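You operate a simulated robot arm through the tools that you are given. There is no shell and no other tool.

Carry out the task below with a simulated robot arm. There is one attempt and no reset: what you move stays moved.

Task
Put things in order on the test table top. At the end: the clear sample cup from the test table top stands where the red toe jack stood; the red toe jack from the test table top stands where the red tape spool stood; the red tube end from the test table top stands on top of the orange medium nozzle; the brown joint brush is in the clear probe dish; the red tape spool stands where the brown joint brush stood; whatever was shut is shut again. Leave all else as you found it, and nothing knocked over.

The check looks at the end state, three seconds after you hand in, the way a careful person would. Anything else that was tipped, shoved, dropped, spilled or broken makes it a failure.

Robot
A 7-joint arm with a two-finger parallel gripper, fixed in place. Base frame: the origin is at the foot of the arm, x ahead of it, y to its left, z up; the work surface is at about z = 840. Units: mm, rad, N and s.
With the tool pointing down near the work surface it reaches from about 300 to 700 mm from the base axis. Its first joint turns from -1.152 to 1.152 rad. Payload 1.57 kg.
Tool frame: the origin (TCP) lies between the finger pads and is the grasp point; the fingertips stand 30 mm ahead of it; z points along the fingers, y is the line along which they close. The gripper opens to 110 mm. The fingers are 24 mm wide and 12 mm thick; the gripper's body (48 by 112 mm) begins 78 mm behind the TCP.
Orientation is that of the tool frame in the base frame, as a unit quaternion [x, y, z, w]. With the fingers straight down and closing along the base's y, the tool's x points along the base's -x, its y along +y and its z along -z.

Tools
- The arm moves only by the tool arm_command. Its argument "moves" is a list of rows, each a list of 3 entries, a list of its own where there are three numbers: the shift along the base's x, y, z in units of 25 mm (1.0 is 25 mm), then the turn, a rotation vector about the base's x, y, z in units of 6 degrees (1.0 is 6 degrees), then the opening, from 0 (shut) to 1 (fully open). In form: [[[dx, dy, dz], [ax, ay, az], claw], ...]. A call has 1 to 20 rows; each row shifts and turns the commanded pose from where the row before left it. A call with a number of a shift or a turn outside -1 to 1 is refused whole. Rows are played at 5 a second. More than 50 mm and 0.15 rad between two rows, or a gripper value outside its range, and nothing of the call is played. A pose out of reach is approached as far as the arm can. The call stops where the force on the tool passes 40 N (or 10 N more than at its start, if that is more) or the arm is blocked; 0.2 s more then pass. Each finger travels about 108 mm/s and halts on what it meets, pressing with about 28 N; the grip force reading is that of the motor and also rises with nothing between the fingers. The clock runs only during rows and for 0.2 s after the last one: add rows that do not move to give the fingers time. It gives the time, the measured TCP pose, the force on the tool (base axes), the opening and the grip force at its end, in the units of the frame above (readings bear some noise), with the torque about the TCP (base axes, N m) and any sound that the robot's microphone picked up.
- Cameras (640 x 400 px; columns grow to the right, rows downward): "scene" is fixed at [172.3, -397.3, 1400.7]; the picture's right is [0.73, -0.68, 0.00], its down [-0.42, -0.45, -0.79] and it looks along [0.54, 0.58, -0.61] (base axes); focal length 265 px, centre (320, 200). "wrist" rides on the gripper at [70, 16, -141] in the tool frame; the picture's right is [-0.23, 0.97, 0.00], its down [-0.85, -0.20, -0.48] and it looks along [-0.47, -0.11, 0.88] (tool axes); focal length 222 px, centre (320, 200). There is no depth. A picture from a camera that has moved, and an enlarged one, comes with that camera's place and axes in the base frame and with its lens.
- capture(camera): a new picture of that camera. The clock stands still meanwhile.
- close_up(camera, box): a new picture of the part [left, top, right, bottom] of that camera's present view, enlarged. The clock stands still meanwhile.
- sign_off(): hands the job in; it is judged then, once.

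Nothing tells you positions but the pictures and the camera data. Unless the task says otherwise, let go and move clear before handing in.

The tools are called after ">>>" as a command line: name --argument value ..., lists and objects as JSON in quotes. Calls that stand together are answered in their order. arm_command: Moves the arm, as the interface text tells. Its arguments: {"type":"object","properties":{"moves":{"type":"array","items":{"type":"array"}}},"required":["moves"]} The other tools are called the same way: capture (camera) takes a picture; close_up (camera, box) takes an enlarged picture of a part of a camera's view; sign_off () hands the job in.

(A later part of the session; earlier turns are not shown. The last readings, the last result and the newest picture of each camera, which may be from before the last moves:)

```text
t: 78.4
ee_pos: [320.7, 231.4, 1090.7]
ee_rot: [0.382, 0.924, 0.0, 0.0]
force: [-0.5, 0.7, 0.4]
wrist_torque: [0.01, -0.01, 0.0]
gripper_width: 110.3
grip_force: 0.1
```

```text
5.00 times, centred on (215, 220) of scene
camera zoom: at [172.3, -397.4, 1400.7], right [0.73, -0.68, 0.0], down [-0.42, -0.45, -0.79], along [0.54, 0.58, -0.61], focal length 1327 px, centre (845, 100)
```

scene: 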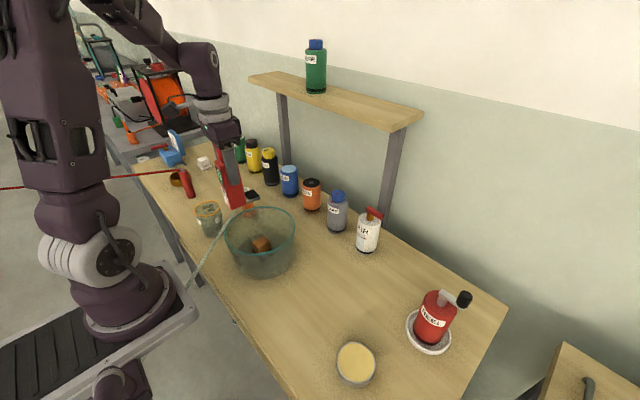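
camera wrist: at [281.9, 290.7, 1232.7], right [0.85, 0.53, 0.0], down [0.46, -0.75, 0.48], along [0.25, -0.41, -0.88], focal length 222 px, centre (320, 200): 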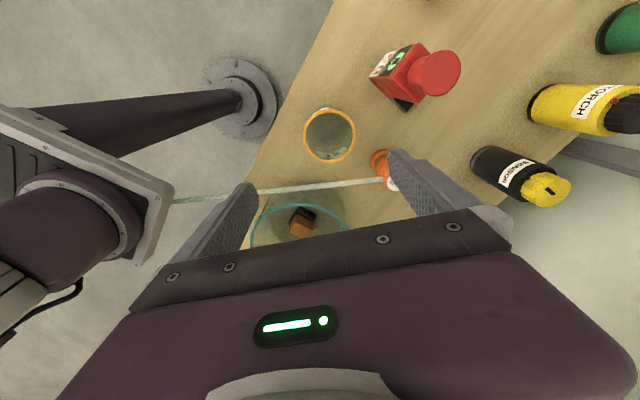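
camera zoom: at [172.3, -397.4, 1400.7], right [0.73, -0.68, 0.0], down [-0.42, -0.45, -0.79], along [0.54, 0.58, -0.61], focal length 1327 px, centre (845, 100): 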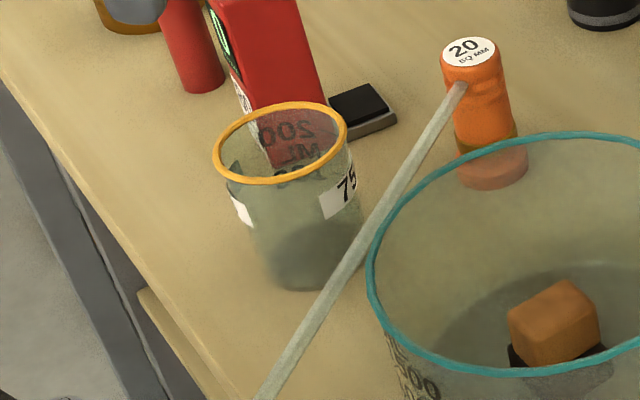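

>>> close_up --camera "scene" --box '[190, 195, 225, 240]'

>>> close_up --camera "wrist" --box '[295, 95, 365, 165]'

```text
8.89 times, centred on (208, 218) of scene
camera zoom: at [172.3, -397.4, 1400.7], right [0.73, -0.68, 0.0], down [-0.42, -0.45, -0.79], along [0.54, 0.58, -0.61], focal length 2359 px, centre (1320, 44)
```

zoom: 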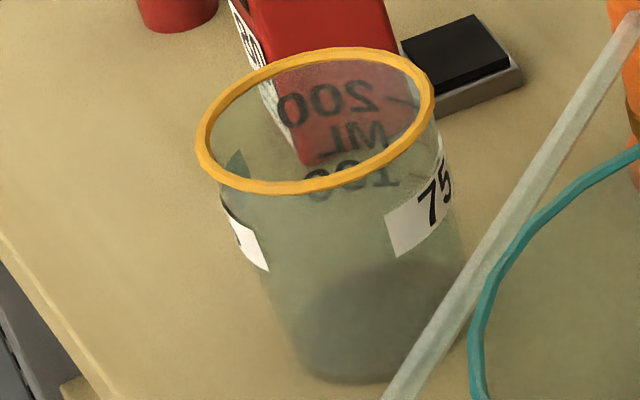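

```text
5.71 times, centred on (330, 130) of wrist
camera zoom: at [281.9, 290.7, 1232.7], right [0.85, 0.53, 0.0], down [0.46, -0.75, 0.48], along [0.25, -0.41, -0.88], focal length 1269 px, centre (263, 600)
```

zoom: 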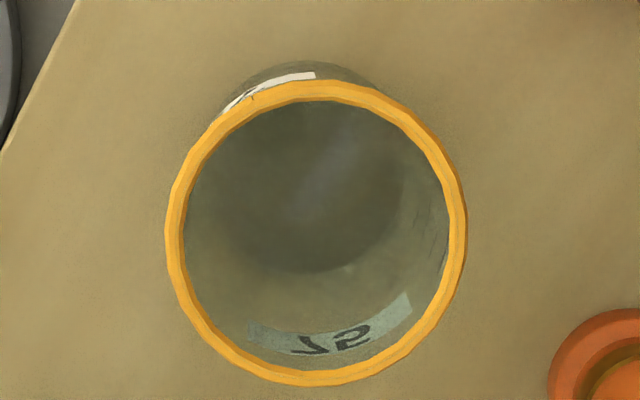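

The cup's rim is about 71 mm across, centred near (328.5, 239) at z≈927. I'll shift over it, descend part way and check the clearance.

>>> arm_command --moves '[[[0.28, 0.27, 0], [0, 0, 0], 1], [[0, 0, -0.8], [0, 0, 0], 1], [[0, 0, -1], [0, 0, 0], 1], [[0, 0, -1], [0, 0, 0], 1], [[0, 0, -1], [0, 0, 0], 1], [[0, 0, -0.8], [0, 0, 0], 1], [[0, 0, 0], [0, 0, 0], 1]]'

>>> capture --camera "wrist"

>>> close_up --camera "scene" --box '[160, 140, 280, 260]'

```text
t: 80.0
ee_pos: [327.7, 239.7, 974.3]
ee_rot: [0.382, 0.924, 0.0, 0.0]
force: [0.0, -0.4, -0.3]
wrist_torque: [0.02, -0.01, 0.01]
gripper_width: 110.1
grip_force: 0.1
```

```text
taken
camera wrist: at [289.1, 298.6, 1115.7], right [0.85, 0.53, 0.0], down [0.46, -0.74, 0.48], along [0.25, -0.41, -0.88], focal length 222 px, centre (320, 200)
```

wrist: 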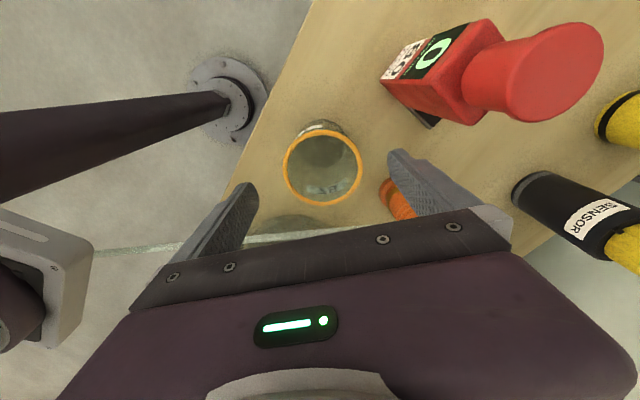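

```text
3.33 times, centred on (220, 200) of scene
camera zoom: at [172.4, -397.3, 1400.7], right [0.73, -0.68, 0.0], down [-0.42, -0.45, -0.79], along [0.54, 0.58, -0.61], focal length 885 px, centre (653, 200)
```

zoom: 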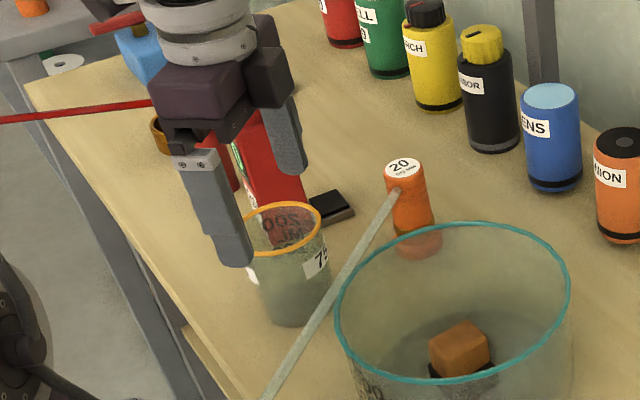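

>>> arm_command --moves '[[[0, 0, -0.9], [0, 0, 0], 1], [[0, 0, -0.9], [0, 0, 0], 1], [[0, 0, -0.64], [0, 0, 0], 1], [[0, 0, 0], [0, 0, 0], 1], [[0, 0, 0], [0, 0, 0], 0.85], [[0, 0, 0], [0, 0, 0], 0.75], [[0, 0, 0], [0, 0, 0], 0.65], [[0, 0, 0], [0, 0, 0], 0.5], [[0, 0, 0], [0, 0, 0], 0.3], [[0, 0, 0], [0, 0, 0], 0.2]]'

>>> capture --camera "wrist"

>>> close_up --camera "scene" --box '[160, 140, 280, 260]'

```text
t: 82.2
ee_pos: [327.0, 240.3, 914.4]
ee_rot: [0.382, 0.924, 0.0, 0.0]
force: [0.2, 0.8, 1.2]
wrist_torque: [0.01, -0.02, 0.0]
gripper_width: 65.0
grip_force: 28.1
```

```text
taken
camera wrist: at [289.5, 299.8, 1056.7], right [0.85, 0.53, 0.0], down [0.46, -0.74, 0.48], along [0.25, -0.41, -0.88], focal length 222 px, centre (320, 200)
```

wrist: 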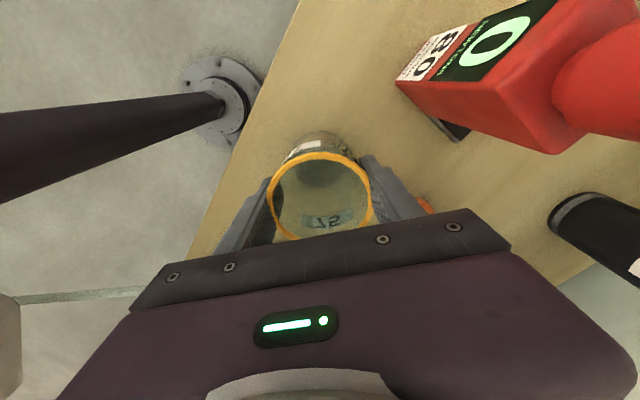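

```text
3.33 times, centred on (220, 200) of scene
camera zoom: at [172.3, -397.3, 1400.7], right [0.73, -0.68, 0.0], down [-0.42, -0.45, -0.79], along [0.54, 0.58, -0.61], focal length 885 px, centre (653, 200)
```

zoom: 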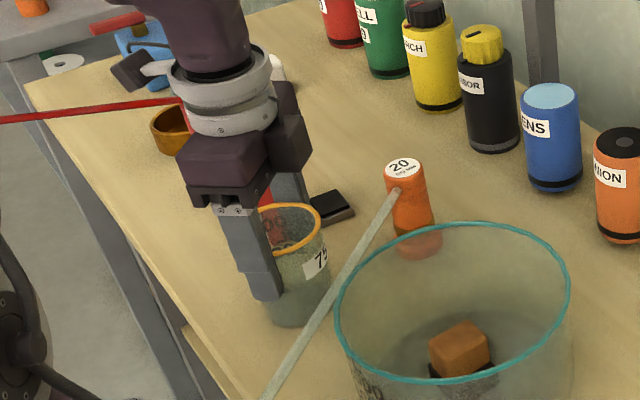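

>>> arm_command --moves '[[[0, 0, 0.2], [0, 0, 0], 0.2], [[0, 0, 0.4], [0, 0, 0], 0.2], [[0, 0, 0.4], [0, 0, 0], 0.2], [[0, 0, 0], [0, 0, 0], 0.2], [[0, 0, 0], [0, 0, 0], 0.2]]'

>>> close_up --camera "scene" --box '[160, 140, 280, 260]'

>>> capture --camera "wrist"

```text
t: 83.4
ee_pos: [327.9, 239.8, 939.9]
ee_rot: [0.381, 0.924, -0.001, 0.0]
force: [-0.3, 0.4, -1.0]
wrist_torque: [-0.01, 0.02, -0.01]
gripper_width: 65.2
grip_force: 28.2
```

```text
3.33 times, centred on (220, 200) of scene
camera zoom: at [172.4, -397.3, 1400.7], right [0.73, -0.68, 0.0], down [-0.42, -0.45, -0.79], along [0.54, 0.58, -0.61], focal length 885 px, centre (653, 200)
```

zoom: 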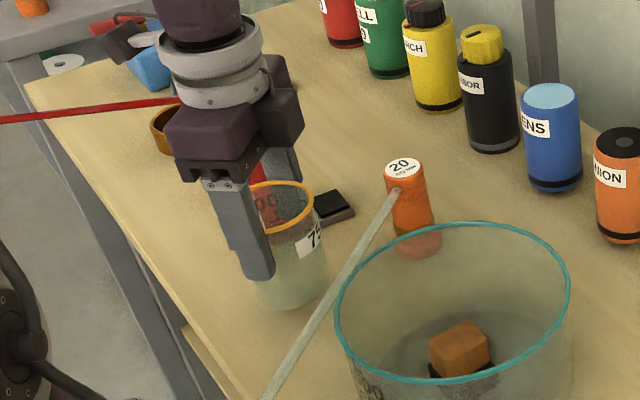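

```text
taken
camera wrist: at [288.8, 298.3, 1081.3], right [0.85, 0.53, 0.0], down [0.46, -0.74, 0.48], along [0.25, -0.41, -0.88], focal length 222 px, centre (320, 200)
```

wrist: 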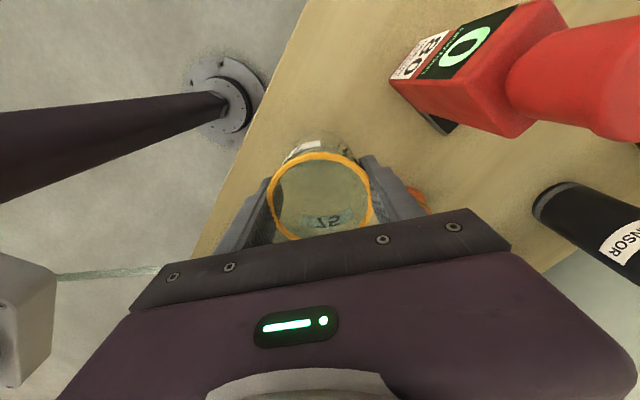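

The cup is held level and lifted. I'll raise it and carry it over to the jack's old spot at about (413, −158).

>>> arm_command --moves '[[[0, 0, 0.7], [0, 0, 0], 0.2], [[0, 0, 0.9], [0, 0, 0], 0.2], [[0, 0, 0.9], [0, 0, 0], 0.2], [[0, 0, 0.9], [0, 0, 0], 0.2], [[0, 0, 0.9], [0, 0, 0], 0.2], [[0.1, -0.5, 0.1], [0, 0, 0], 0.2], [[0.2, -0.9, 0], [0, 0, 0], 0.2], [[0.2, -0.9, 0], [0, 0, 0], 0.2], [[0.2, -0.9, 0], [0, 0, 0], 0.2], [[0.2, -0.9, 0], [0, 0, 0], 0.2], [[0.2, -0.9, 0], [0, 0, 0], 0.2], [[0.2, -0.9, 0], [0, 0, 0], 0.2], [[0.2, -0.9, 0], [0, 0, 0], 0.2], [[0.2, -0.9, 0], [0, 0, 0], 0.2], [[0.2, -0.9, 0], [0, 0, 0], 0.2], [[0.2, -0.9, 0], [0, 0, 0], 0.2], [[0.2, -0.9, 0], [0, 0, 0], 0.2], [[0.2, -0.9, 0], [0, 0, 0], 0.2], [[0, 0, 0], [0, 0, 0], 0.2]]'

>>> capture --camera "scene"

>>> capture --camera "wrist"

```text
t: 87.4
ee_pos: [390.3, -42.4, 1049.0]
ee_rot: [0.382, 0.924, 0.0, 0.0]
force: [0.0, 0.1, -1.5]
wrist_torque: [0.0, 0.0, 0.01]
gripper_width: 65.3
grip_force: 27.6
```

```text
taken
```

scene: 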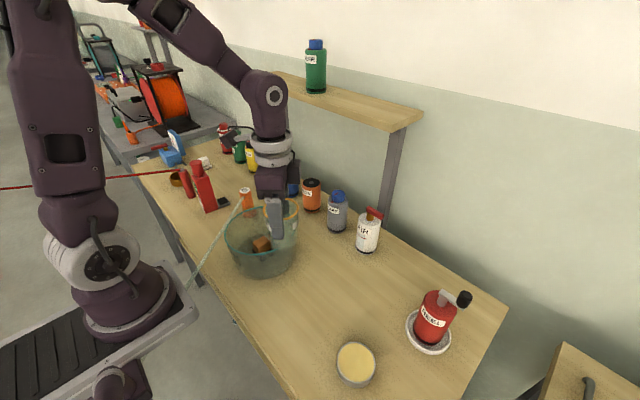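

```text
taken
camera wrist: at [351.4, 16.9, 1191.6], right [0.85, 0.53, 0.0], down [0.46, -0.74, 0.48], along [0.25, -0.41, -0.88], focal length 222 px, centre (320, 200)
```

wrist: 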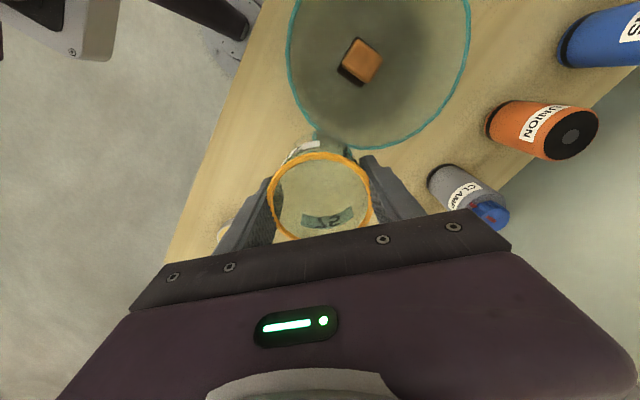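

>>> arm_command --moves '[[[0.18, -0.8, 0], [0, 0, 0], 0.2], [[0.18, -0.95, 0], [0, 0, 0], 0.2], [[0.18, -0.95, 0], [0, 0, 0], 0.2], [[0.18, -0.95, 0], [0, 0, 0], 0.2], [[0.18, -0.93, 0], [0, 0, 0], 0.2], [[0, 0, 0], [0, 0, 0], 0.2], [[0, 0, -0.6], [0, 0, 0], 0.2], [[0, 0, -0.9], [0, 0, 0], 0.2], [[0, 0, -0.9], [0, 0, 0], 0.2], [[0, 0, -0.9], [0, 0, 0], 0.2], [[0, 0, -0.9], [0, 0, 0], 0.2], [[0, 0, -0.7], [0, 0, 0], 0.2], [[0, 0, 0], [0, 0, 0], 0.2]]'

>>> capture --camera "scene"

>>> close_up --camera "scene" --box '[260, 200, 400, 340]'

```text
t: 90.2
ee_pos: [412.2, -158.0, 927.2]
ee_rot: [0.383, 0.924, 0.0, 0.001]
force: [-1.0, 0.4, -0.8]
wrist_torque: [0.0, 0.02, -0.04]
gripper_width: 65.3
grip_force: 28.8
```

```text
taken
```

scene: 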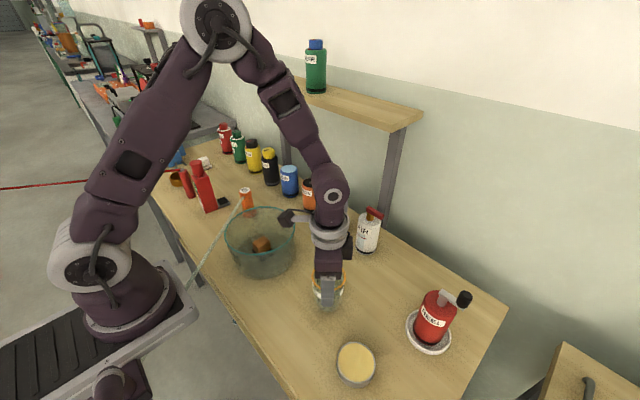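

```text
2.86 times, centred on (330, 270) of scene
camera zoom: at [172.4, -397.4, 1400.7], right [0.73, -0.68, 0.0], down [-0.42, -0.45, -0.79], along [0.54, 0.58, -0.61], focal length 758 px, centre (291, 0)
```

zoom: 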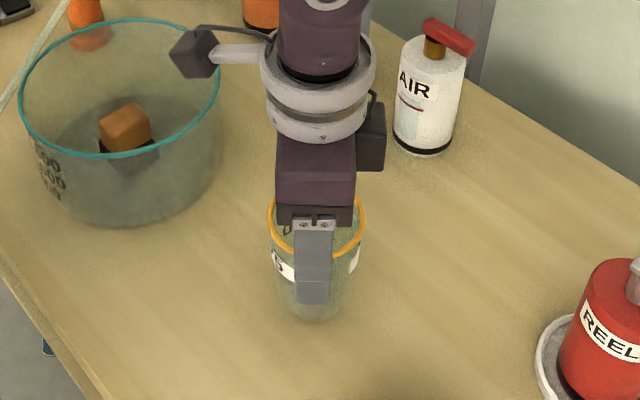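

>>> arm_command --moves '[[[0, 0, -0.2], [0, 0, 0], 0.2], [[0, 0, -0.15], [0, 0, 0], 0.2], [[0, 0, 0], [0, 0, 0], 0.2]]'

>>> arm_command --moves '[[[0, 0, -0.06], [0, 0, 0], 0.2], [[0, 0, 0], [0, 0, 0], 0.2]]'

>>> arm_command --moves '[[[0, 0, -0.05], [0, 0, 0], 0.2], [[0, 0, 0], [0, 0, 0], 0.2]]'

```text
t: 91.0
ee_pos: [412.4, -159.6, 917.0]
ee_rot: [0.382, 0.924, 0.0, 0.0]
force: [0.7, 0.8, 0.0]
wrist_torque: [0.02, 0.0, 0.0]
gripper_width: 65.1
grip_force: 27.8
```

```text
t: 91.6
ee_pos: [411.7, -159.6, 916.3]
ee_rot: [0.382, 0.924, 0.0, 0.0]
force: [-0.1, -0.3, -0.5]
wrist_torque: [0.01, 0.01, -0.01]
gripper_width: 64.9
grip_force: 28.2
```

```text
t: 92.2
ee_pos: [411.8, -159.6, 916.0]
ee_rot: [0.382, 0.924, 0.0, 0.0]
force: [-0.5, 0.4, -1.3]
wrist_torque: [0.02, 0.04, -0.01]
gripper_width: 65.2
grip_force: 28.2
```

>>> arm_command --moves '[[[0, 0, -0.04], [0, 0, 0], 0.2], [[0, 0, 0], [0, 0, 0], 0.2]]'

>>> arm_command --moves '[[[0, 0, -0.03], [0, 0, 0], 0.2], [[0, 0, 0], [0, 0, 0], 0.2]]'

```text
t: 92.8
ee_pos: [412.6, -159.9, 914.4]
ee_rot: [0.382, 0.924, 0.0, 0.0]
force: [0.8, 0.5, -0.4]
wrist_torque: [-0.01, 0.0, 0.01]
gripper_width: 64.9
grip_force: 28.1
```

```text
t: 93.4
ee_pos: [410.9, -160.1, 914.7]
ee_rot: [0.382, 0.924, -0.001, 0.001]
force: [-1.2, -3.3, 11.7]
wrist_torque: [-0.36, 0.18, -0.01]
gripper_width: 65.3
grip_force: 27.8
```

The cup has touched the table (12 N). I'll open the fingers wide, then rise straight up.

>>> arm_command --moves '[[[0, 0, 0.01], [0, 0, 0], 0.4], [[0, 0, 0], [0, 0, 0], 0.65], [[0, 0, 0], [0, 0, 0], 0.8], [[0, 0, 0], [0, 0, 0], 1], [[0, 0, 0], [0, 0, 0], 1], [[0, 0, 0.4], [0, 0, 0], 1], [[0, 0, 0.8], [0, 0, 0], 1], [[0, 0, 1], [0, 0, 0], 1], [[0, 0, 1], [0, 0, 0], 1], [[0, 0, 1], [0, 0, 0], 1], [[0, 0, 1], [0, 0, 0], 1], [[0, 0, 0], [0, 0, 0], 1]]'

>>> capture --camera "scene"

>>> capture --camera "wrist"

```text
t: 96.0
ee_pos: [413.2, -155.1, 1043.1]
ee_rot: [0.382, 0.924, 0.0, 0.0]
force: [0.5, 0.3, -0.4]
wrist_torque: [0.01, 0.01, -0.01]
gripper_width: 109.8
grip_force: 0.1
```

```text
taken
```

scene: 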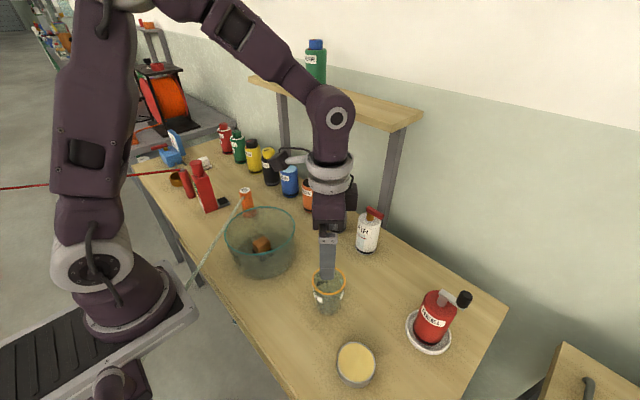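

```text
taken
camera wrist: at [374.5, -96.4, 1185.7], right [0.85, 0.53, 0.0], down [0.46, -0.74, 0.48], along [0.25, -0.41, -0.88], focal length 222 px, centre (320, 200)
```

wrist: 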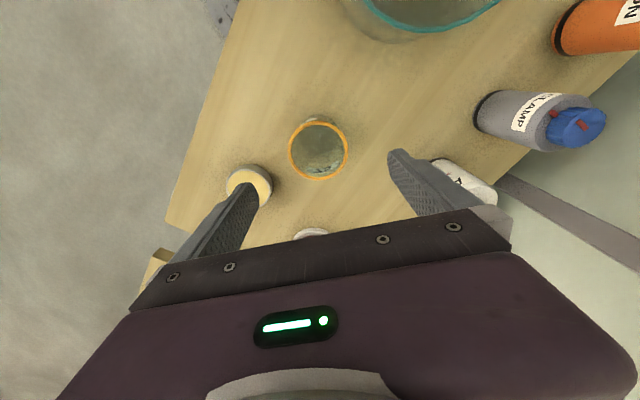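

The cup now stands where the jack was. Next I'll go high over to the red tube end, turned so the fingers close across its line.

>>> arm_command --moves '[[[0, 0, 0.9], [0, 0, 0], 1], [[0, 0.5, 0.9], [0, 0, 0], 1], [[-0.09, 1, 0], [0, 0, 0], 1], [[-0.09, 1, 0], [0, 0, 0], 1], [[-0.09, 1, 0], [0, 0, 0], 1], [[-0.09, 1, 0], [0, 0, 0], 0.8], [[-0.09, 1, 0], [0, 0, 0.3], 0.7], [[-0.09, 1, 0], [0, 0, 0.3], 0.7], [[-0.09, 1, 0], [0, 0, 0.3], 0.7], [[-0.09, 1, 0], [0, 0, 0.3], 0.7], [[-0.09, 1, 0], [0, 0, 0.3], 0.7], [[-0.09, 1, 0], [0, 0, 0.3], 0.7], [[-0.09, 1, 0], [0, 0, 0.3], 0.7], [[-0.09, 1, 0], [0, 0, 0], 0.7], [[-0.09, 1, 0], [0, 0, 0], 0.7], [[-0.09, 1, 0], [0, 0, 0], 0.7], [[-0.09, 1, 0], [0, 0, 0], 0.7], [[-0.09, 1, 0], [0, 0, 0], 0.7], [[-0.09, 1, 0], [0, 0, 0], 0.7], [[0, 0, 0], [0, 0, 0], 0.7]]'

>>> capture --camera "wrist"

```text
t: 100.2
ee_pos: [371.7, 278.0, 1091.6]
ee_rot: [0.278, 0.961, -0.001, 0.0]
force: [0.0, 0.8, 0.3]
wrist_torque: [-0.02, 0.03, 0.01]
gripper_width: 77.1
grip_force: 0.0
```

```text
taken
camera wrist: at [321.3, 328.1, 1232.7], right [0.71, 0.7, 0.0], down [0.62, -0.63, 0.48], along [0.34, -0.34, -0.88], focal length 222 px, centre (320, 200)
```

wrist: 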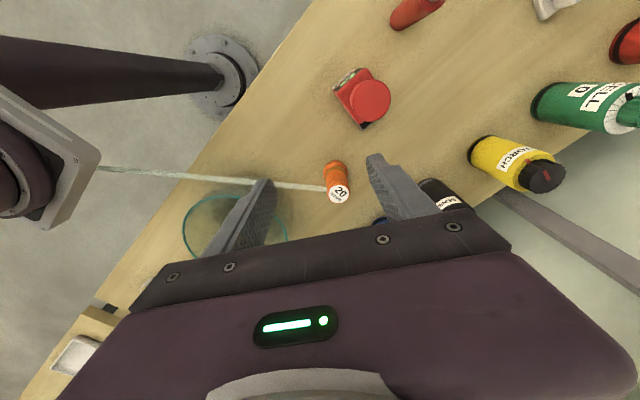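

>>> arm_command --moves '[[[-0.1, 0.94, 0], [0, 0, 0], 0.7], [[-0.1, 0.94, 0], [0, 0, 0], 0.7], [[-0.1, 0.94, 0], [0, 0, 0], 0.7], [[-0.1, 0.94, 0], [0, 0, 0], 0.7], [[-0.1, 0.94, 0], [0, 0, 0], 0.7], [[-0.1, 0.94, 0], [0, 0, 0], 0.7], [[-0.1, 0.94, 0], [0, 0, 0], 0.7], [[-0.07, 0.92, 0], [0, 0, 0], 0.7], [[0, 0, 0], [0, 0, 0], 0.7], [[0, 0, 0], [0, 0, 0], 0.7]]'

>>> capture --camera "wrist"

>>> close_up --camera "wrist" --box '[250, 60, 410, 190]'

>>> close_up --camera "scene" --box '[150, 130, 230, 220]'

```text
t: 102.4
ee_pos: [353.5, 464.8, 1089.5]
ee_rot: [0.278, 0.961, 0.0, 0.0]
force: [0.2, 0.9, -0.3]
wrist_torque: [0.0, -0.01, 0.03]
gripper_width: 77.1
grip_force: 0.1
```

```text
taken
camera wrist: at [303.5, 515.3, 1231.3], right [0.71, 0.7, 0.0], down [0.62, -0.63, 0.48], along [0.34, -0.34, -0.88], focal length 222 px, centre (320, 200)
```

wrist: 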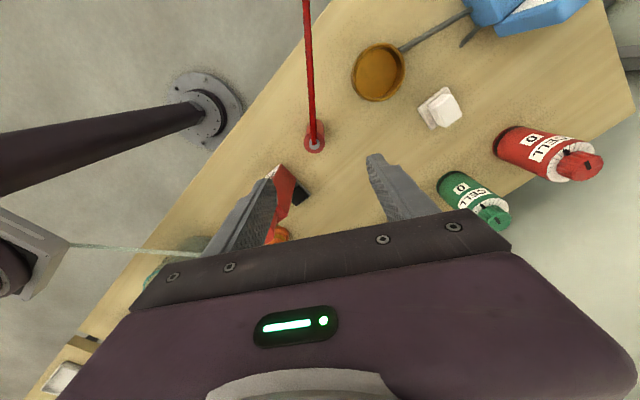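

```text
3.08 times, centred on (330, 125) of wrist
camera zoom: at [303.5, 515.3, 1231.3], right [0.71, 0.7, 0.0], down [0.62, -0.63, 0.48], along [0.34, -0.34, -0.88], focal length 684 px, centre (289, 431)
```

zoom: 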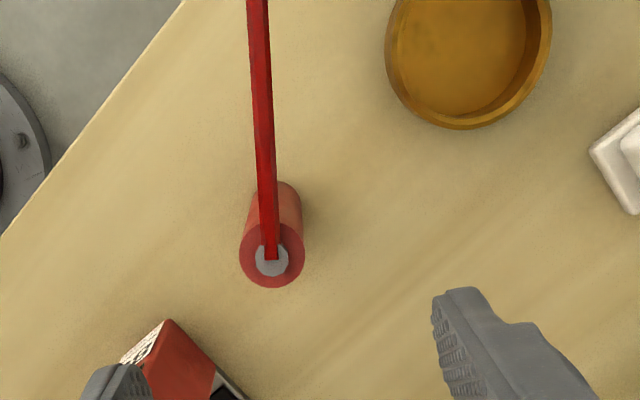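

```text
4.44 times, centred on (190, 175) of scene
camera zoom: at [172.4, -397.3, 1400.7], right [0.73, -0.68, 0.0], down [-0.42, -0.45, -0.79], along [0.54, 0.58, -0.61], focal length 1180 px, centre (898, 311)
```

zoom: 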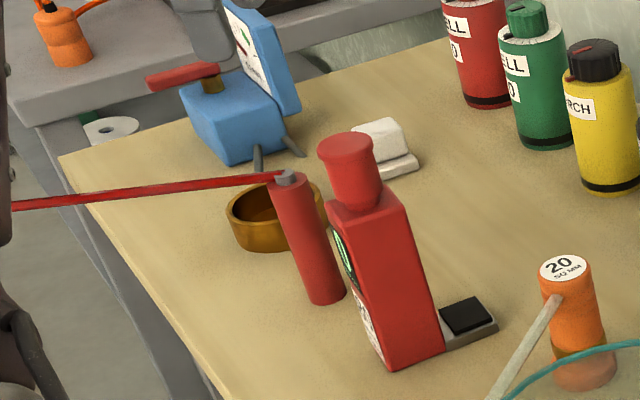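

The tube end's axis is at about (351, 459) with its top at z≈941. I'll centre on it, descend with the line running between the fingers, and check.

>>> arm_command --moves '[[[-0.19, -0.31, 0], [0, 0, 0], 0.7], [[0, 0, -0.8], [0, 0, 0], 0.7], [[0, 0, -1], [0, 0, 0], 0.7], [[0, 0, -1], [0, 0, 0], 0.7], [[0, 0, -1], [0, 0, 0], 0.7], [[0, 0, -0.7], [0, 0, 0], 0.7], [[0, 0, 0], [0, 0, 0], 0.7]]'

>>> capture --camera "wrist"

>>> close_up --camera "scene" --box '[130, 100, 250, 220]'

```text
t: 104.0
ee_pos: [350.8, 460.1, 977.2]
ee_rot: [0.278, 0.961, 0.0, 0.001]
force: [-0.7, 0.3, -0.6]
wrist_torque: [0.03, 0.03, 0.0]
gripper_width: 77.0
grip_force: 0.1
```

```text
taken
camera wrist: at [299.4, 509.2, 1118.7], right [0.71, 0.7, 0.0], down [0.62, -0.63, 0.48], along [0.34, -0.34, -0.88], focal length 222 px, centre (320, 200)
```

wrist: 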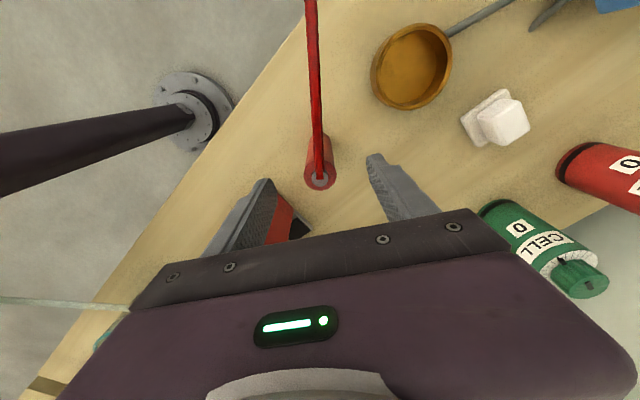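

```text
3.33 times, centred on (190, 160) of scene
camera zoom: at [172.3, -397.3, 1400.7], right [0.73, -0.68, 0.0], down [-0.42, -0.45, -0.79], along [0.54, 0.58, -0.61], focal length 885 px, centre (753, 333)
```

zoom: 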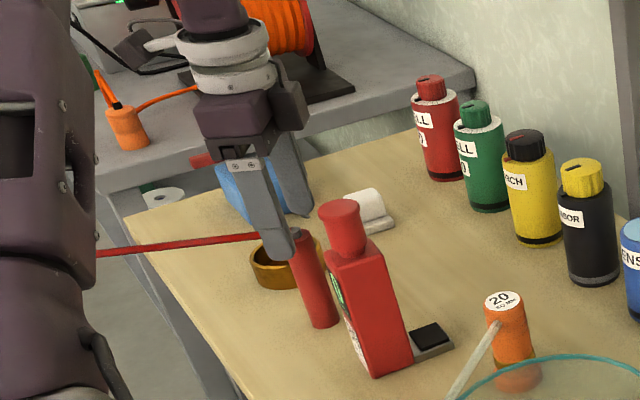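

>>> arm_command --moves '[[[0, 0, -0.9], [0, 0, 0], 0.7], [[0, 0, -1], [0, 0, 0], 0.7], [[0, 0, -0.86], [0, 0, 0], 0.7], [[0, 0, 0], [0, 0, 0], 0.6], [[0, 0, 0], [0, 0, 0], 0.45], [[0, 0, 0], [0, 0, 0], 0.3], [[0, 0, 0], [0, 0, 0], 0.15], [[0, 0, 0], [0, 0, 0], 0], [[0, 0, 0], [0, 0, 0], 0]]'

>>> capture --camera "wrist"

>>> close_up --camera "scene" --box '[130, 100, 250, 220]'

```text
t: 106.0
ee_pos: [351.0, 460.1, 906.5]
ee_rot: [0.278, 0.961, 0.0, 0.001]
force: [-0.3, 0.7, -0.5]
wrist_torque: [0.0, 0.04, -0.01]
gripper_width: 27.1
grip_force: 27.3
```

```text
taken
camera wrist: at [300.3, 509.8, 1048.3], right [0.71, 0.7, 0.0], down [0.62, -0.63, 0.48], along [0.34, -0.34, -0.88], focal length 222 px, centre (320, 200)
```

wrist: 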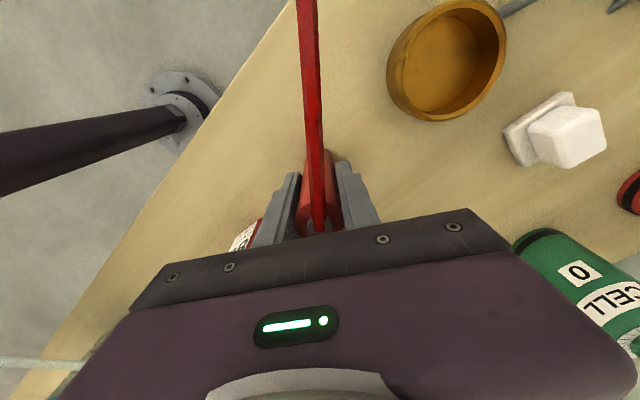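

```text
3.33 times, centred on (190, 160) of scene
camera zoom: at [172.4, -397.3, 1400.7], right [0.73, -0.68, 0.0], down [-0.42, -0.45, -0.79], along [0.54, 0.58, -0.61], focal length 885 px, centre (753, 333)
```

zoom: 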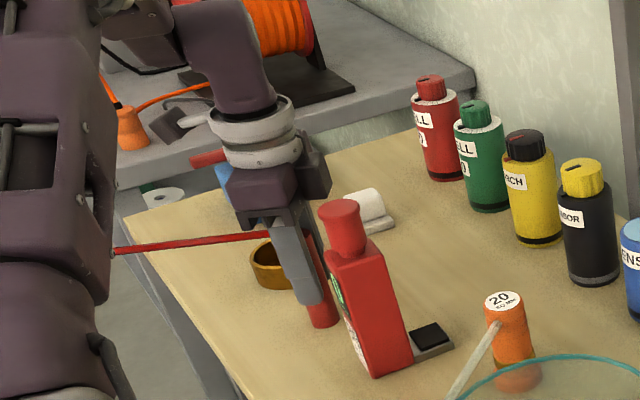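

>>> arm_command --moves '[[[0, 0, 0.2], [0, 0, 0], 0], [[0, 0, 0.4], [0, 0, 0], 0], [[0, 0, 0.4], [0, 0, 0], 0], [[0, 0, 0], [0, 0, 0], 0], [[0, 0, 0], [0, 0, 0], 0]]'

>>> capture --camera "scene"

>>> capture --camera "wrist"

```text
t: 107.2
ee_pos: [352.6, 459.5, 932.5]
ee_rot: [0.278, 0.961, 0.0, 0.001]
force: [0.1, -0.3, -1.2]
wrist_torque: [0.01, -0.01, 0.01]
gripper_width: 27.3
grip_force: 28.4
```

```text
taken
```

scene: 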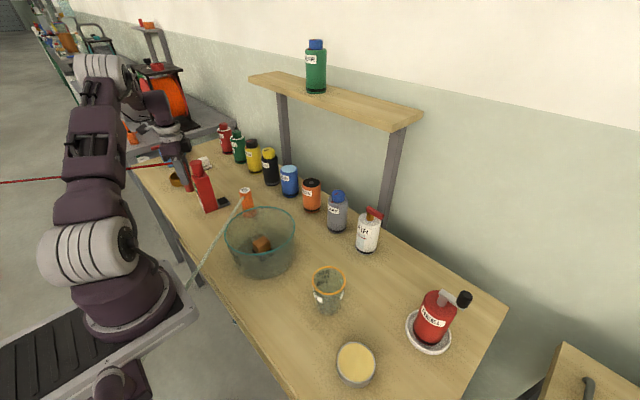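

```text
taken
camera wrist: at [301.8, 508.8, 1074.4], right [0.71, 0.7, 0.0], down [0.62, -0.63, 0.48], along [0.34, -0.34, -0.88], focal length 222 px, centre (320, 200)
```

wrist: 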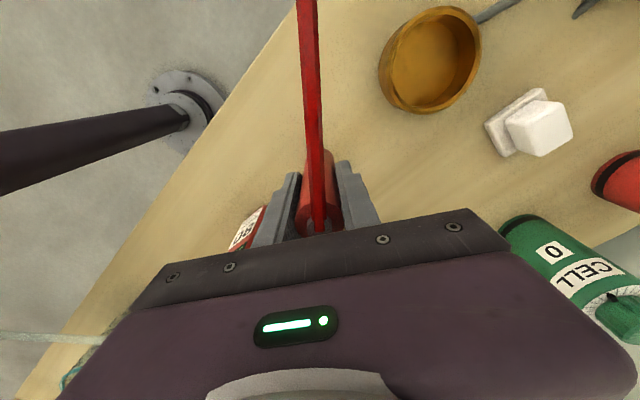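

The tube end lifted and its line follows with little force. I'll raise it well above the jack's head so the line sweeps clear, then swing around the far side towards the nozzle.

>>> arm_command --moves '[[[0, 0, 0.7], [0, 0, 0], 0], [[0, 0, 1], [0, 0, 0], 0], [[0, 0, 1], [0, 0, 0], 0], [[0, 0, 1], [0, 0, 0], 0], [[0, 0, 1], [0, 0, 0], 0], [[0, 0, 1], [0, 0, 0], 0], [[0, 0, 1], [0, 0, 0], 0], [[0, 0, 0.3], [0, 0, 0], 0], [[0, 0, 0], [0, 0, 0], 0]]'

>>> capture --camera "scene"

```text
t: 109.2
ee_pos: [348.0, 458.4, 1107.3]
ee_rot: [0.277, 0.961, 0.0, 0.0]
force: [-0.6, 0.3, -1.1]
wrist_torque: [0.04, -0.02, 0.0]
gripper_width: 27.4
grip_force: 28.5
```

```text
taken
```

scene: 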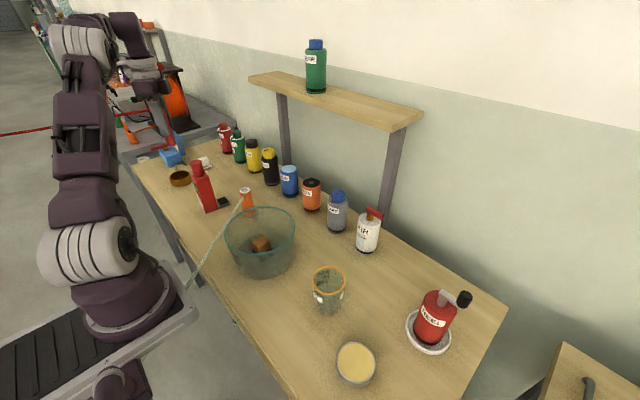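

>>> arm_command --moves '[[[0.5, -0.5, 0], [0, 0, 0], 0], [[0.8, -0.8, 0], [0, 0, 0], 0], [[0.8, -0.8, 0], [0, 0, 0], 0], [[0.8, -0.8, 0], [0, 0, 0], 0], [[0.3, -0.9, 0], [0, 0, 0], 0], [[0.1, -0.9, 0], [0, 0, 0], 0], [[0.1, -0.9, 0], [0, 0, 0], 0], [[0.1, -0.9, 0], [0, 0, 0], 0], [[0.1, -0.9, 0], [0, 0, 0], 0], [[0, -0.6, 0], [0, 0, 0], 0], [[0, 0, 0], [0, 0, 0], 0], [[0, 0, 0], [0, 0, 0], 0]]'

>>> capture --camera "scene"

>>> capture --camera "wrist"

```text
t: 111.8
ee_pos: [437.1, 258.5, 1106.6]
ee_rot: [0.279, 0.96, 0.0, 0.0]
force: [-0.2, 0.1, -1.0]
wrist_torque: [0.0, -0.02, -0.03]
gripper_width: 27.6
grip_force: 27.4
```

```text
taken
```

scene: 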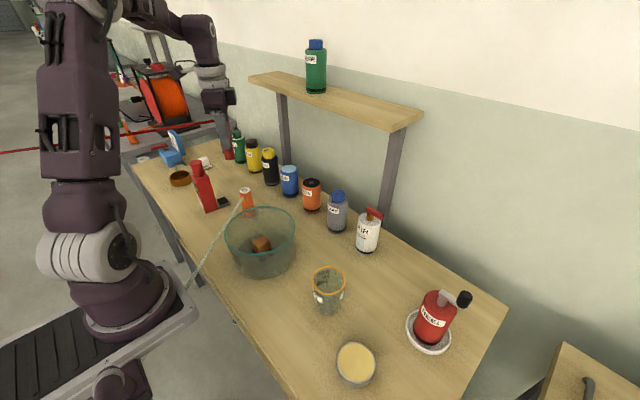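

```text
taken
camera wrist: at [386.3, 308.4, 1248.1], right [0.71, 0.7, 0.0], down [0.62, -0.63, 0.48], along [0.34, -0.34, -0.88], focal length 222 px, centre (320, 200)
```

wrist: 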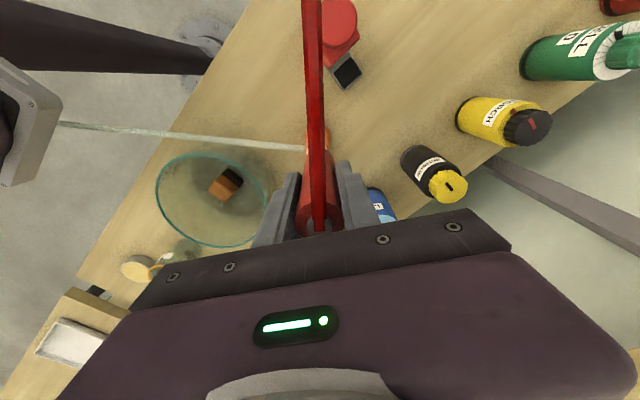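

>>> arm_command --moves '[[[0.75, 0.4, 0], [0, 0, 0], 0], [[0.75, 0.4, -0.5], [0, 0, 0], 0], [[0, 0, -0.7], [0, 0, 0], 0], [[0, 0, -0.7], [0, 0, 0], 0], [[0, 0, 0], [0, 0, 0], 0], [[0, 0, 0], [0, 0, 0], 0]]'

>>> capture --camera "wrist"

>>> close_up --camera "wrist" --box '[230, 90, 350, 200]'

>>> close_up --camera "scene" --box '[180, 120, 300, 240]'

```text
t: 113.2
ee_pos: [477.5, 279.2, 1060.1]
ee_rot: [0.278, 0.961, 0.0, 0.0]
force: [-1.3, -0.6, -0.6]
wrist_torque: [-0.01, 0.01, -0.02]
gripper_width: 27.3
grip_force: 27.9
```

```text
taken
camera wrist: at [426.3, 327.7, 1202.0], right [0.71, 0.7, 0.0], down [0.62, -0.63, 0.48], along [0.34, -0.34, -0.88], focal length 222 px, centre (320, 200)
```

wrist: 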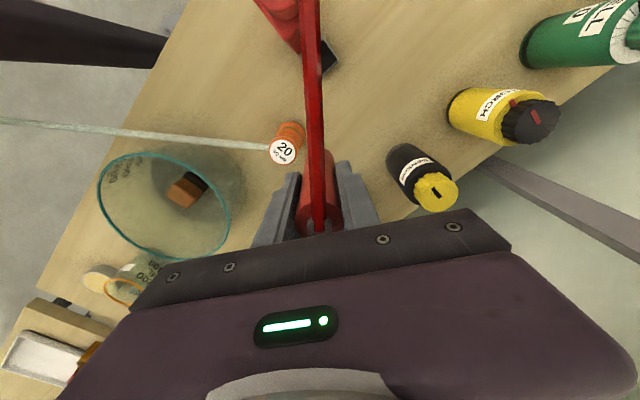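

```text
3.64 times, centred on (290, 145) of wrist
camera zoom: at [426.3, 327.7, 1202.0], right [0.71, 0.7, 0.0], down [0.62, -0.63, 0.48], along [0.34, -0.34, -0.88], focal length 808 px, centre (429, 400)
```

zoom: 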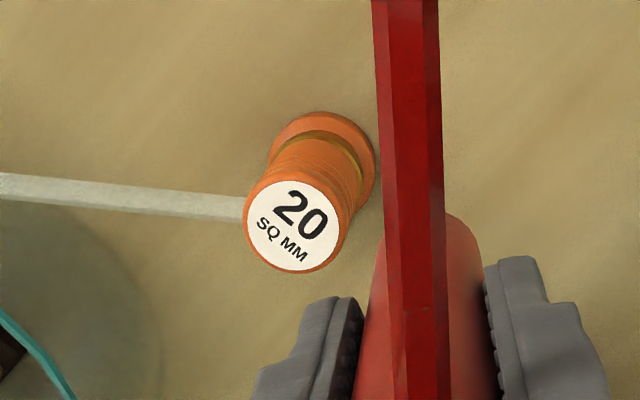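

```text
3.33 times, centred on (240, 180) of scene
camera zoom: at [172.4, -397.3, 1400.7], right [0.73, -0.68, 0.0], down [-0.42, -0.45, -0.79], along [0.54, 0.58, -0.61], focal length 885 px, centre (587, 267)
```

zoom: 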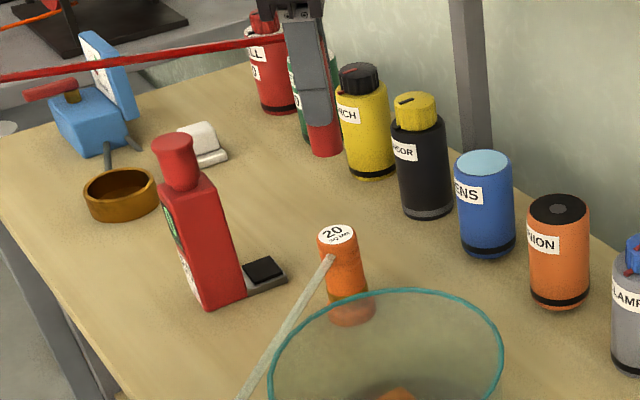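

Both cameras place the nozzle's top at about (452.5, 240), z≈930. I'll move the tube end over it with a small gap and check alignment from both.

>>> arm_command --moves '[[[-0.35, -0.52, 0], [0, 0, 0], 0], [[-0.35, -0.52, 0], [0, 0, 0], 0], [[-0.35, -0.53, 0], [0, 0, 0], 0], [[0, 0, -0.6], [0, 0, 0], 0], [[0, 0, -0.6], [0, 0, 0], 0], [[0, 0, -0.5], [0, 0, 0], 0], [[0, 0, 0], [0, 0, 0], 0], [[0, 0, 0], [0, 0, 0], 0]]'

>>> capture --camera "wrist"

>>> close_up --camera "wrist" --box '[260, 90, 380, 240]'

>>> close_up --camera "scene" --box '[210, 130, 290, 230]'

```text
t: 115.0
ee_pos: [452.8, 238.5, 1016.9]
ee_rot: [0.278, 0.961, 0.0, 0.0]
force: [0.1, -0.1, 0.6]
wrist_torque: [-0.03, 0.0, 0.0]
gripper_width: 27.2
grip_force: 27.5
```

```text
taken
camera wrist: at [402.4, 287.9, 1158.8], right [0.71, 0.7, 0.0], down [0.62, -0.63, 0.48], along [0.34, -0.34, -0.88], focal length 222 px, centre (320, 200)
```

wrist: 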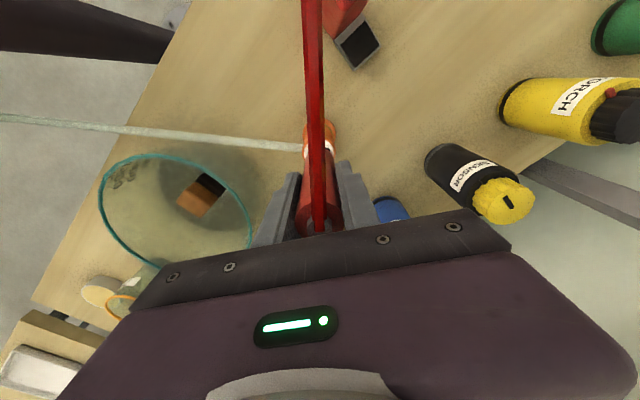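

```text
2.67 times, centred on (320, 165) of wrist
camera zoom: at [402.4, 287.9, 1158.8], right [0.71, 0.7, 0.0], down [0.62, -0.63, 0.48], along [0.34, -0.34, -0.88], focal length 592 px, centre (320, 293)
```

zoom: 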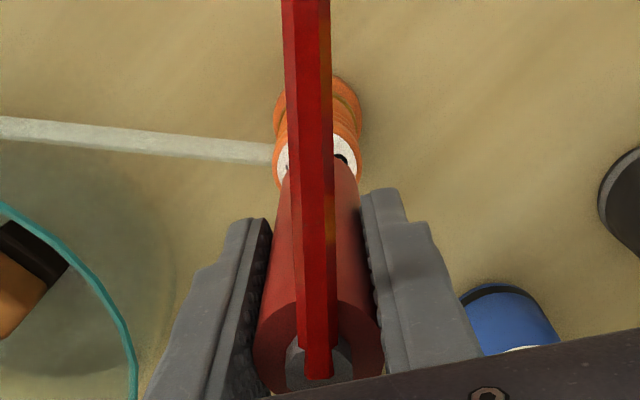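

```text
4.00 times, centred on (250, 180) of scene
camera zoom: at [172.4, -397.3, 1400.7], right [0.73, -0.68, 0.0], down [-0.42, -0.45, -0.79], along [0.54, 0.58, -0.61], focal length 1062 px, centre (600, 280)
```

zoom: 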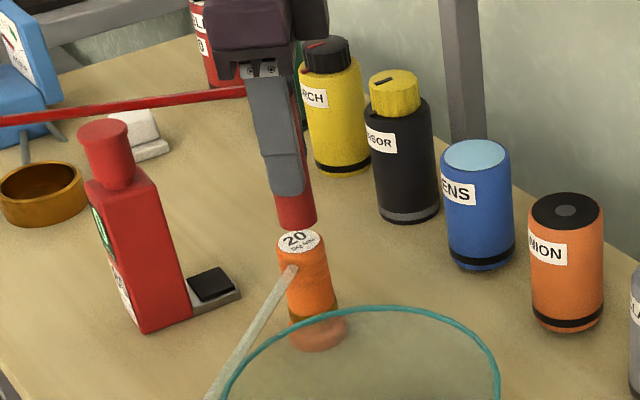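

>>> close_up --camera "wrist" --box '[295, 115, 345, 165]'

>>> close_up --camera "scene" --box '[230, 165, 270, 205]'

```text
8.00 times, centred on (320, 140) of wrist
camera zoom: at [402.4, 287.9, 1158.8], right [0.71, 0.7, 0.0], down [0.62, -0.63, 0.48], along [0.34, -0.34, -0.88], focal length 1777 px, centre (320, 680)
```

zoom: 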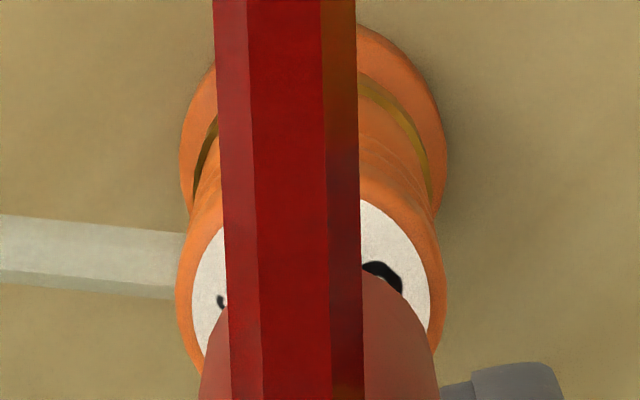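

```text
10.00 times, centred on (250, 185) of scene
camera zoom: at [172.4, -397.3, 1400.7], right [0.73, -0.68, 0.0], down [-0.42, -0.45, -0.79], along [0.54, 0.58, -0.61], focal length 2654 px, centre (1020, 350)
```

zoom: 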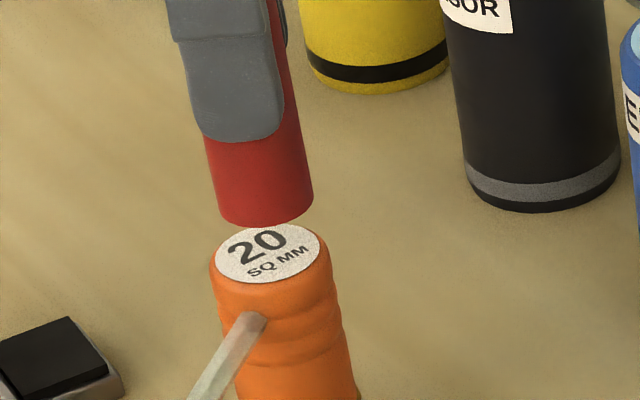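

The tube end is about 2–3 mm off the nozzle axis in both views. I'll shift by (−2.4, +0.8) mm, come closer and check again.

>>> arm_command --moves '[[[-0.096, 0.034, 0], [0, 0, 0], 0], [[0, 0, -0.3], [0, 0, 0], 0], [[0, 0, -0.2], [0, 0, 0], 0], [[0, 0, 0], [0, 0, 0], 0], [[0, 0, 0], [0, 0, 0], 0]]'

>>> close_up --camera "wrist" --box '[295, 115, 345, 165]'

>>> close_up --camera "scene" --box '[230, 165, 270, 205]'

```text
t: 116.2
ee_pos: [450.9, 240.3, 1004.4]
ee_rot: [0.278, 0.961, 0.0, 0.0]
force: [-0.8, -0.3, -1.2]
wrist_torque: [-0.03, 0.02, 0.0]
gripper_width: 27.2
grip_force: 27.8
```

```text
8.00 times, centred on (320, 140) of wrist
camera zoom: at [399.1, 289.2, 1145.5], right [0.71, 0.7, 0.0], down [0.62, -0.63, 0.48], along [0.34, -0.34, -0.88], focal length 1777 px, centre (320, 680)
```

zoom: 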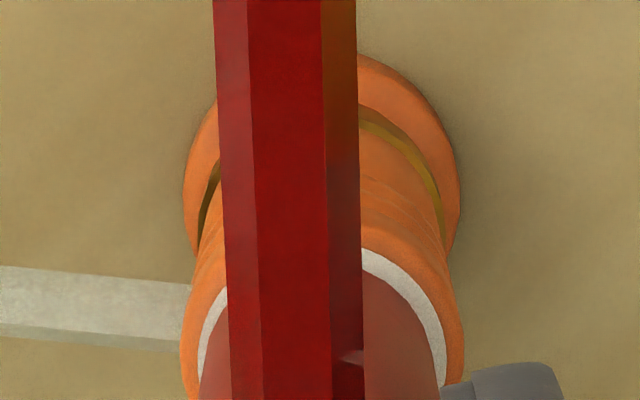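

```text
10.00 times, centred on (250, 185) of scene
camera zoom: at [172.4, -397.3, 1400.7], right [0.73, -0.68, 0.0], down [-0.42, -0.45, -0.79], along [0.54, 0.58, -0.61], focal length 2654 px, centre (1020, 350)
```

zoom: 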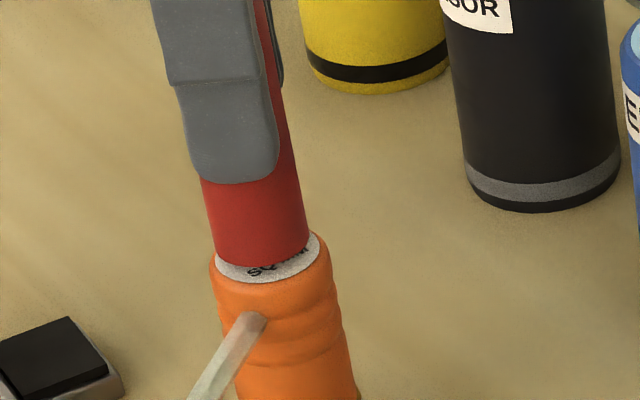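

>>> arm_command --moves '[[[0.034, -0.034, -0.1], [0, 0, 0], 0], [[0, 0, -0.1], [0, 0, 0], 0], [[0, 0, 0], [0, 0, 0], 0], [[0, 0, 0], [0, 0, 0], 0]]'

>>> close_up --camera "wrist" --box '[295, 115, 345, 165]'

>>> close_up --camera "scene" --box '[230, 165, 270, 205]'

```text
t: 117.2
ee_pos: [450.0, 238.6, 999.2]
ee_rot: [0.278, 0.961, 0.0, 0.001]
force: [-0.4, 0.3, -0.6]
wrist_torque: [0.01, 0.02, -0.02]
gripper_width: 27.3
grip_force: 28.1
```

```text
8.00 times, centred on (320, 140) of wrist
camera zoom: at [399.2, 288.6, 1141.1], right [0.71, 0.7, 0.0], down [0.62, -0.63, 0.48], along [0.34, -0.34, -0.88], focal length 1777 px, centre (320, 680)
```

zoom: 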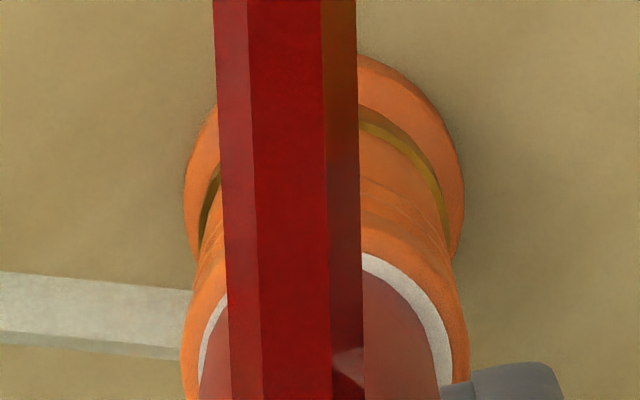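

```text
10.00 times, centred on (250, 185) of scene
camera zoom: at [172.4, -397.3, 1400.7], right [0.73, -0.68, 0.0], down [-0.42, -0.45, -0.79], along [0.54, 0.58, -0.61], focal length 2654 px, centre (1020, 350)
```

zoom: 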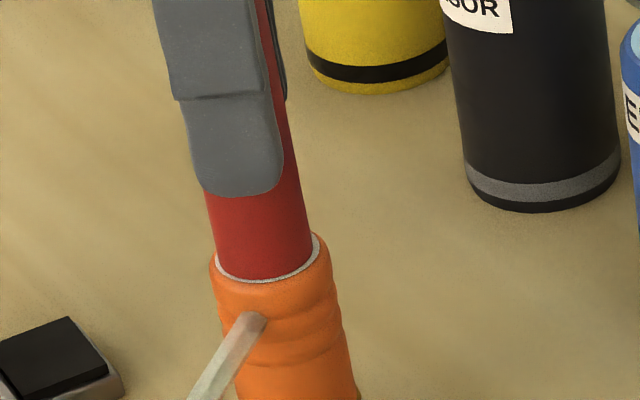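

Now it is centred in both views with a gap of about 3 mm. I'll lower in 1 mm steps until it touches.

>>> arm_command --moves '[[[0.01, 0.01, -0.04], [0, 0, 0], 0], [[0, 0, 0], [0, 0, 0], 0]]'

>>> arm_command --moves '[[[0, 0, -0.04], [0, 0, 0], 0], [[0, 0, 0], [0, 0, 0], 0]]'

>>> arm_command --moves '[[[0, 0, -0.03], [0, 0, 0], 0], [[0, 0, 0], [0, 0, 0], 0]]'

```text
t: 117.8
ee_pos: [449.9, 240.0, 997.8]
ee_rot: [0.278, 0.961, 0.0, 0.0]
force: [-0.2, -1.2, -1.1]
wrist_torque: [0.02, 0.03, 0.03]
gripper_width: 27.3
grip_force: 27.9
```

```text
t: 118.4
ee_pos: [450.0, 238.5, 998.7]
ee_rot: [0.278, 0.961, -0.001, 0.001]
force: [-1.7, -1.8, 7.8]
wrist_torque: [-0.14, 0.1, 0.01]
gripper_width: 27.0
grip_force: 27.9
```

```text
t: 119.0
ee_pos: [451.0, 239.8, 998.5]
ee_rot: [0.278, 0.961, 0.001, 0.002]
force: [-5.2, -3.5, 26.0]
wrist_torque: [-0.19, 0.42, 0.04]
gripper_width: 27.3
grip_force: 28.2
```

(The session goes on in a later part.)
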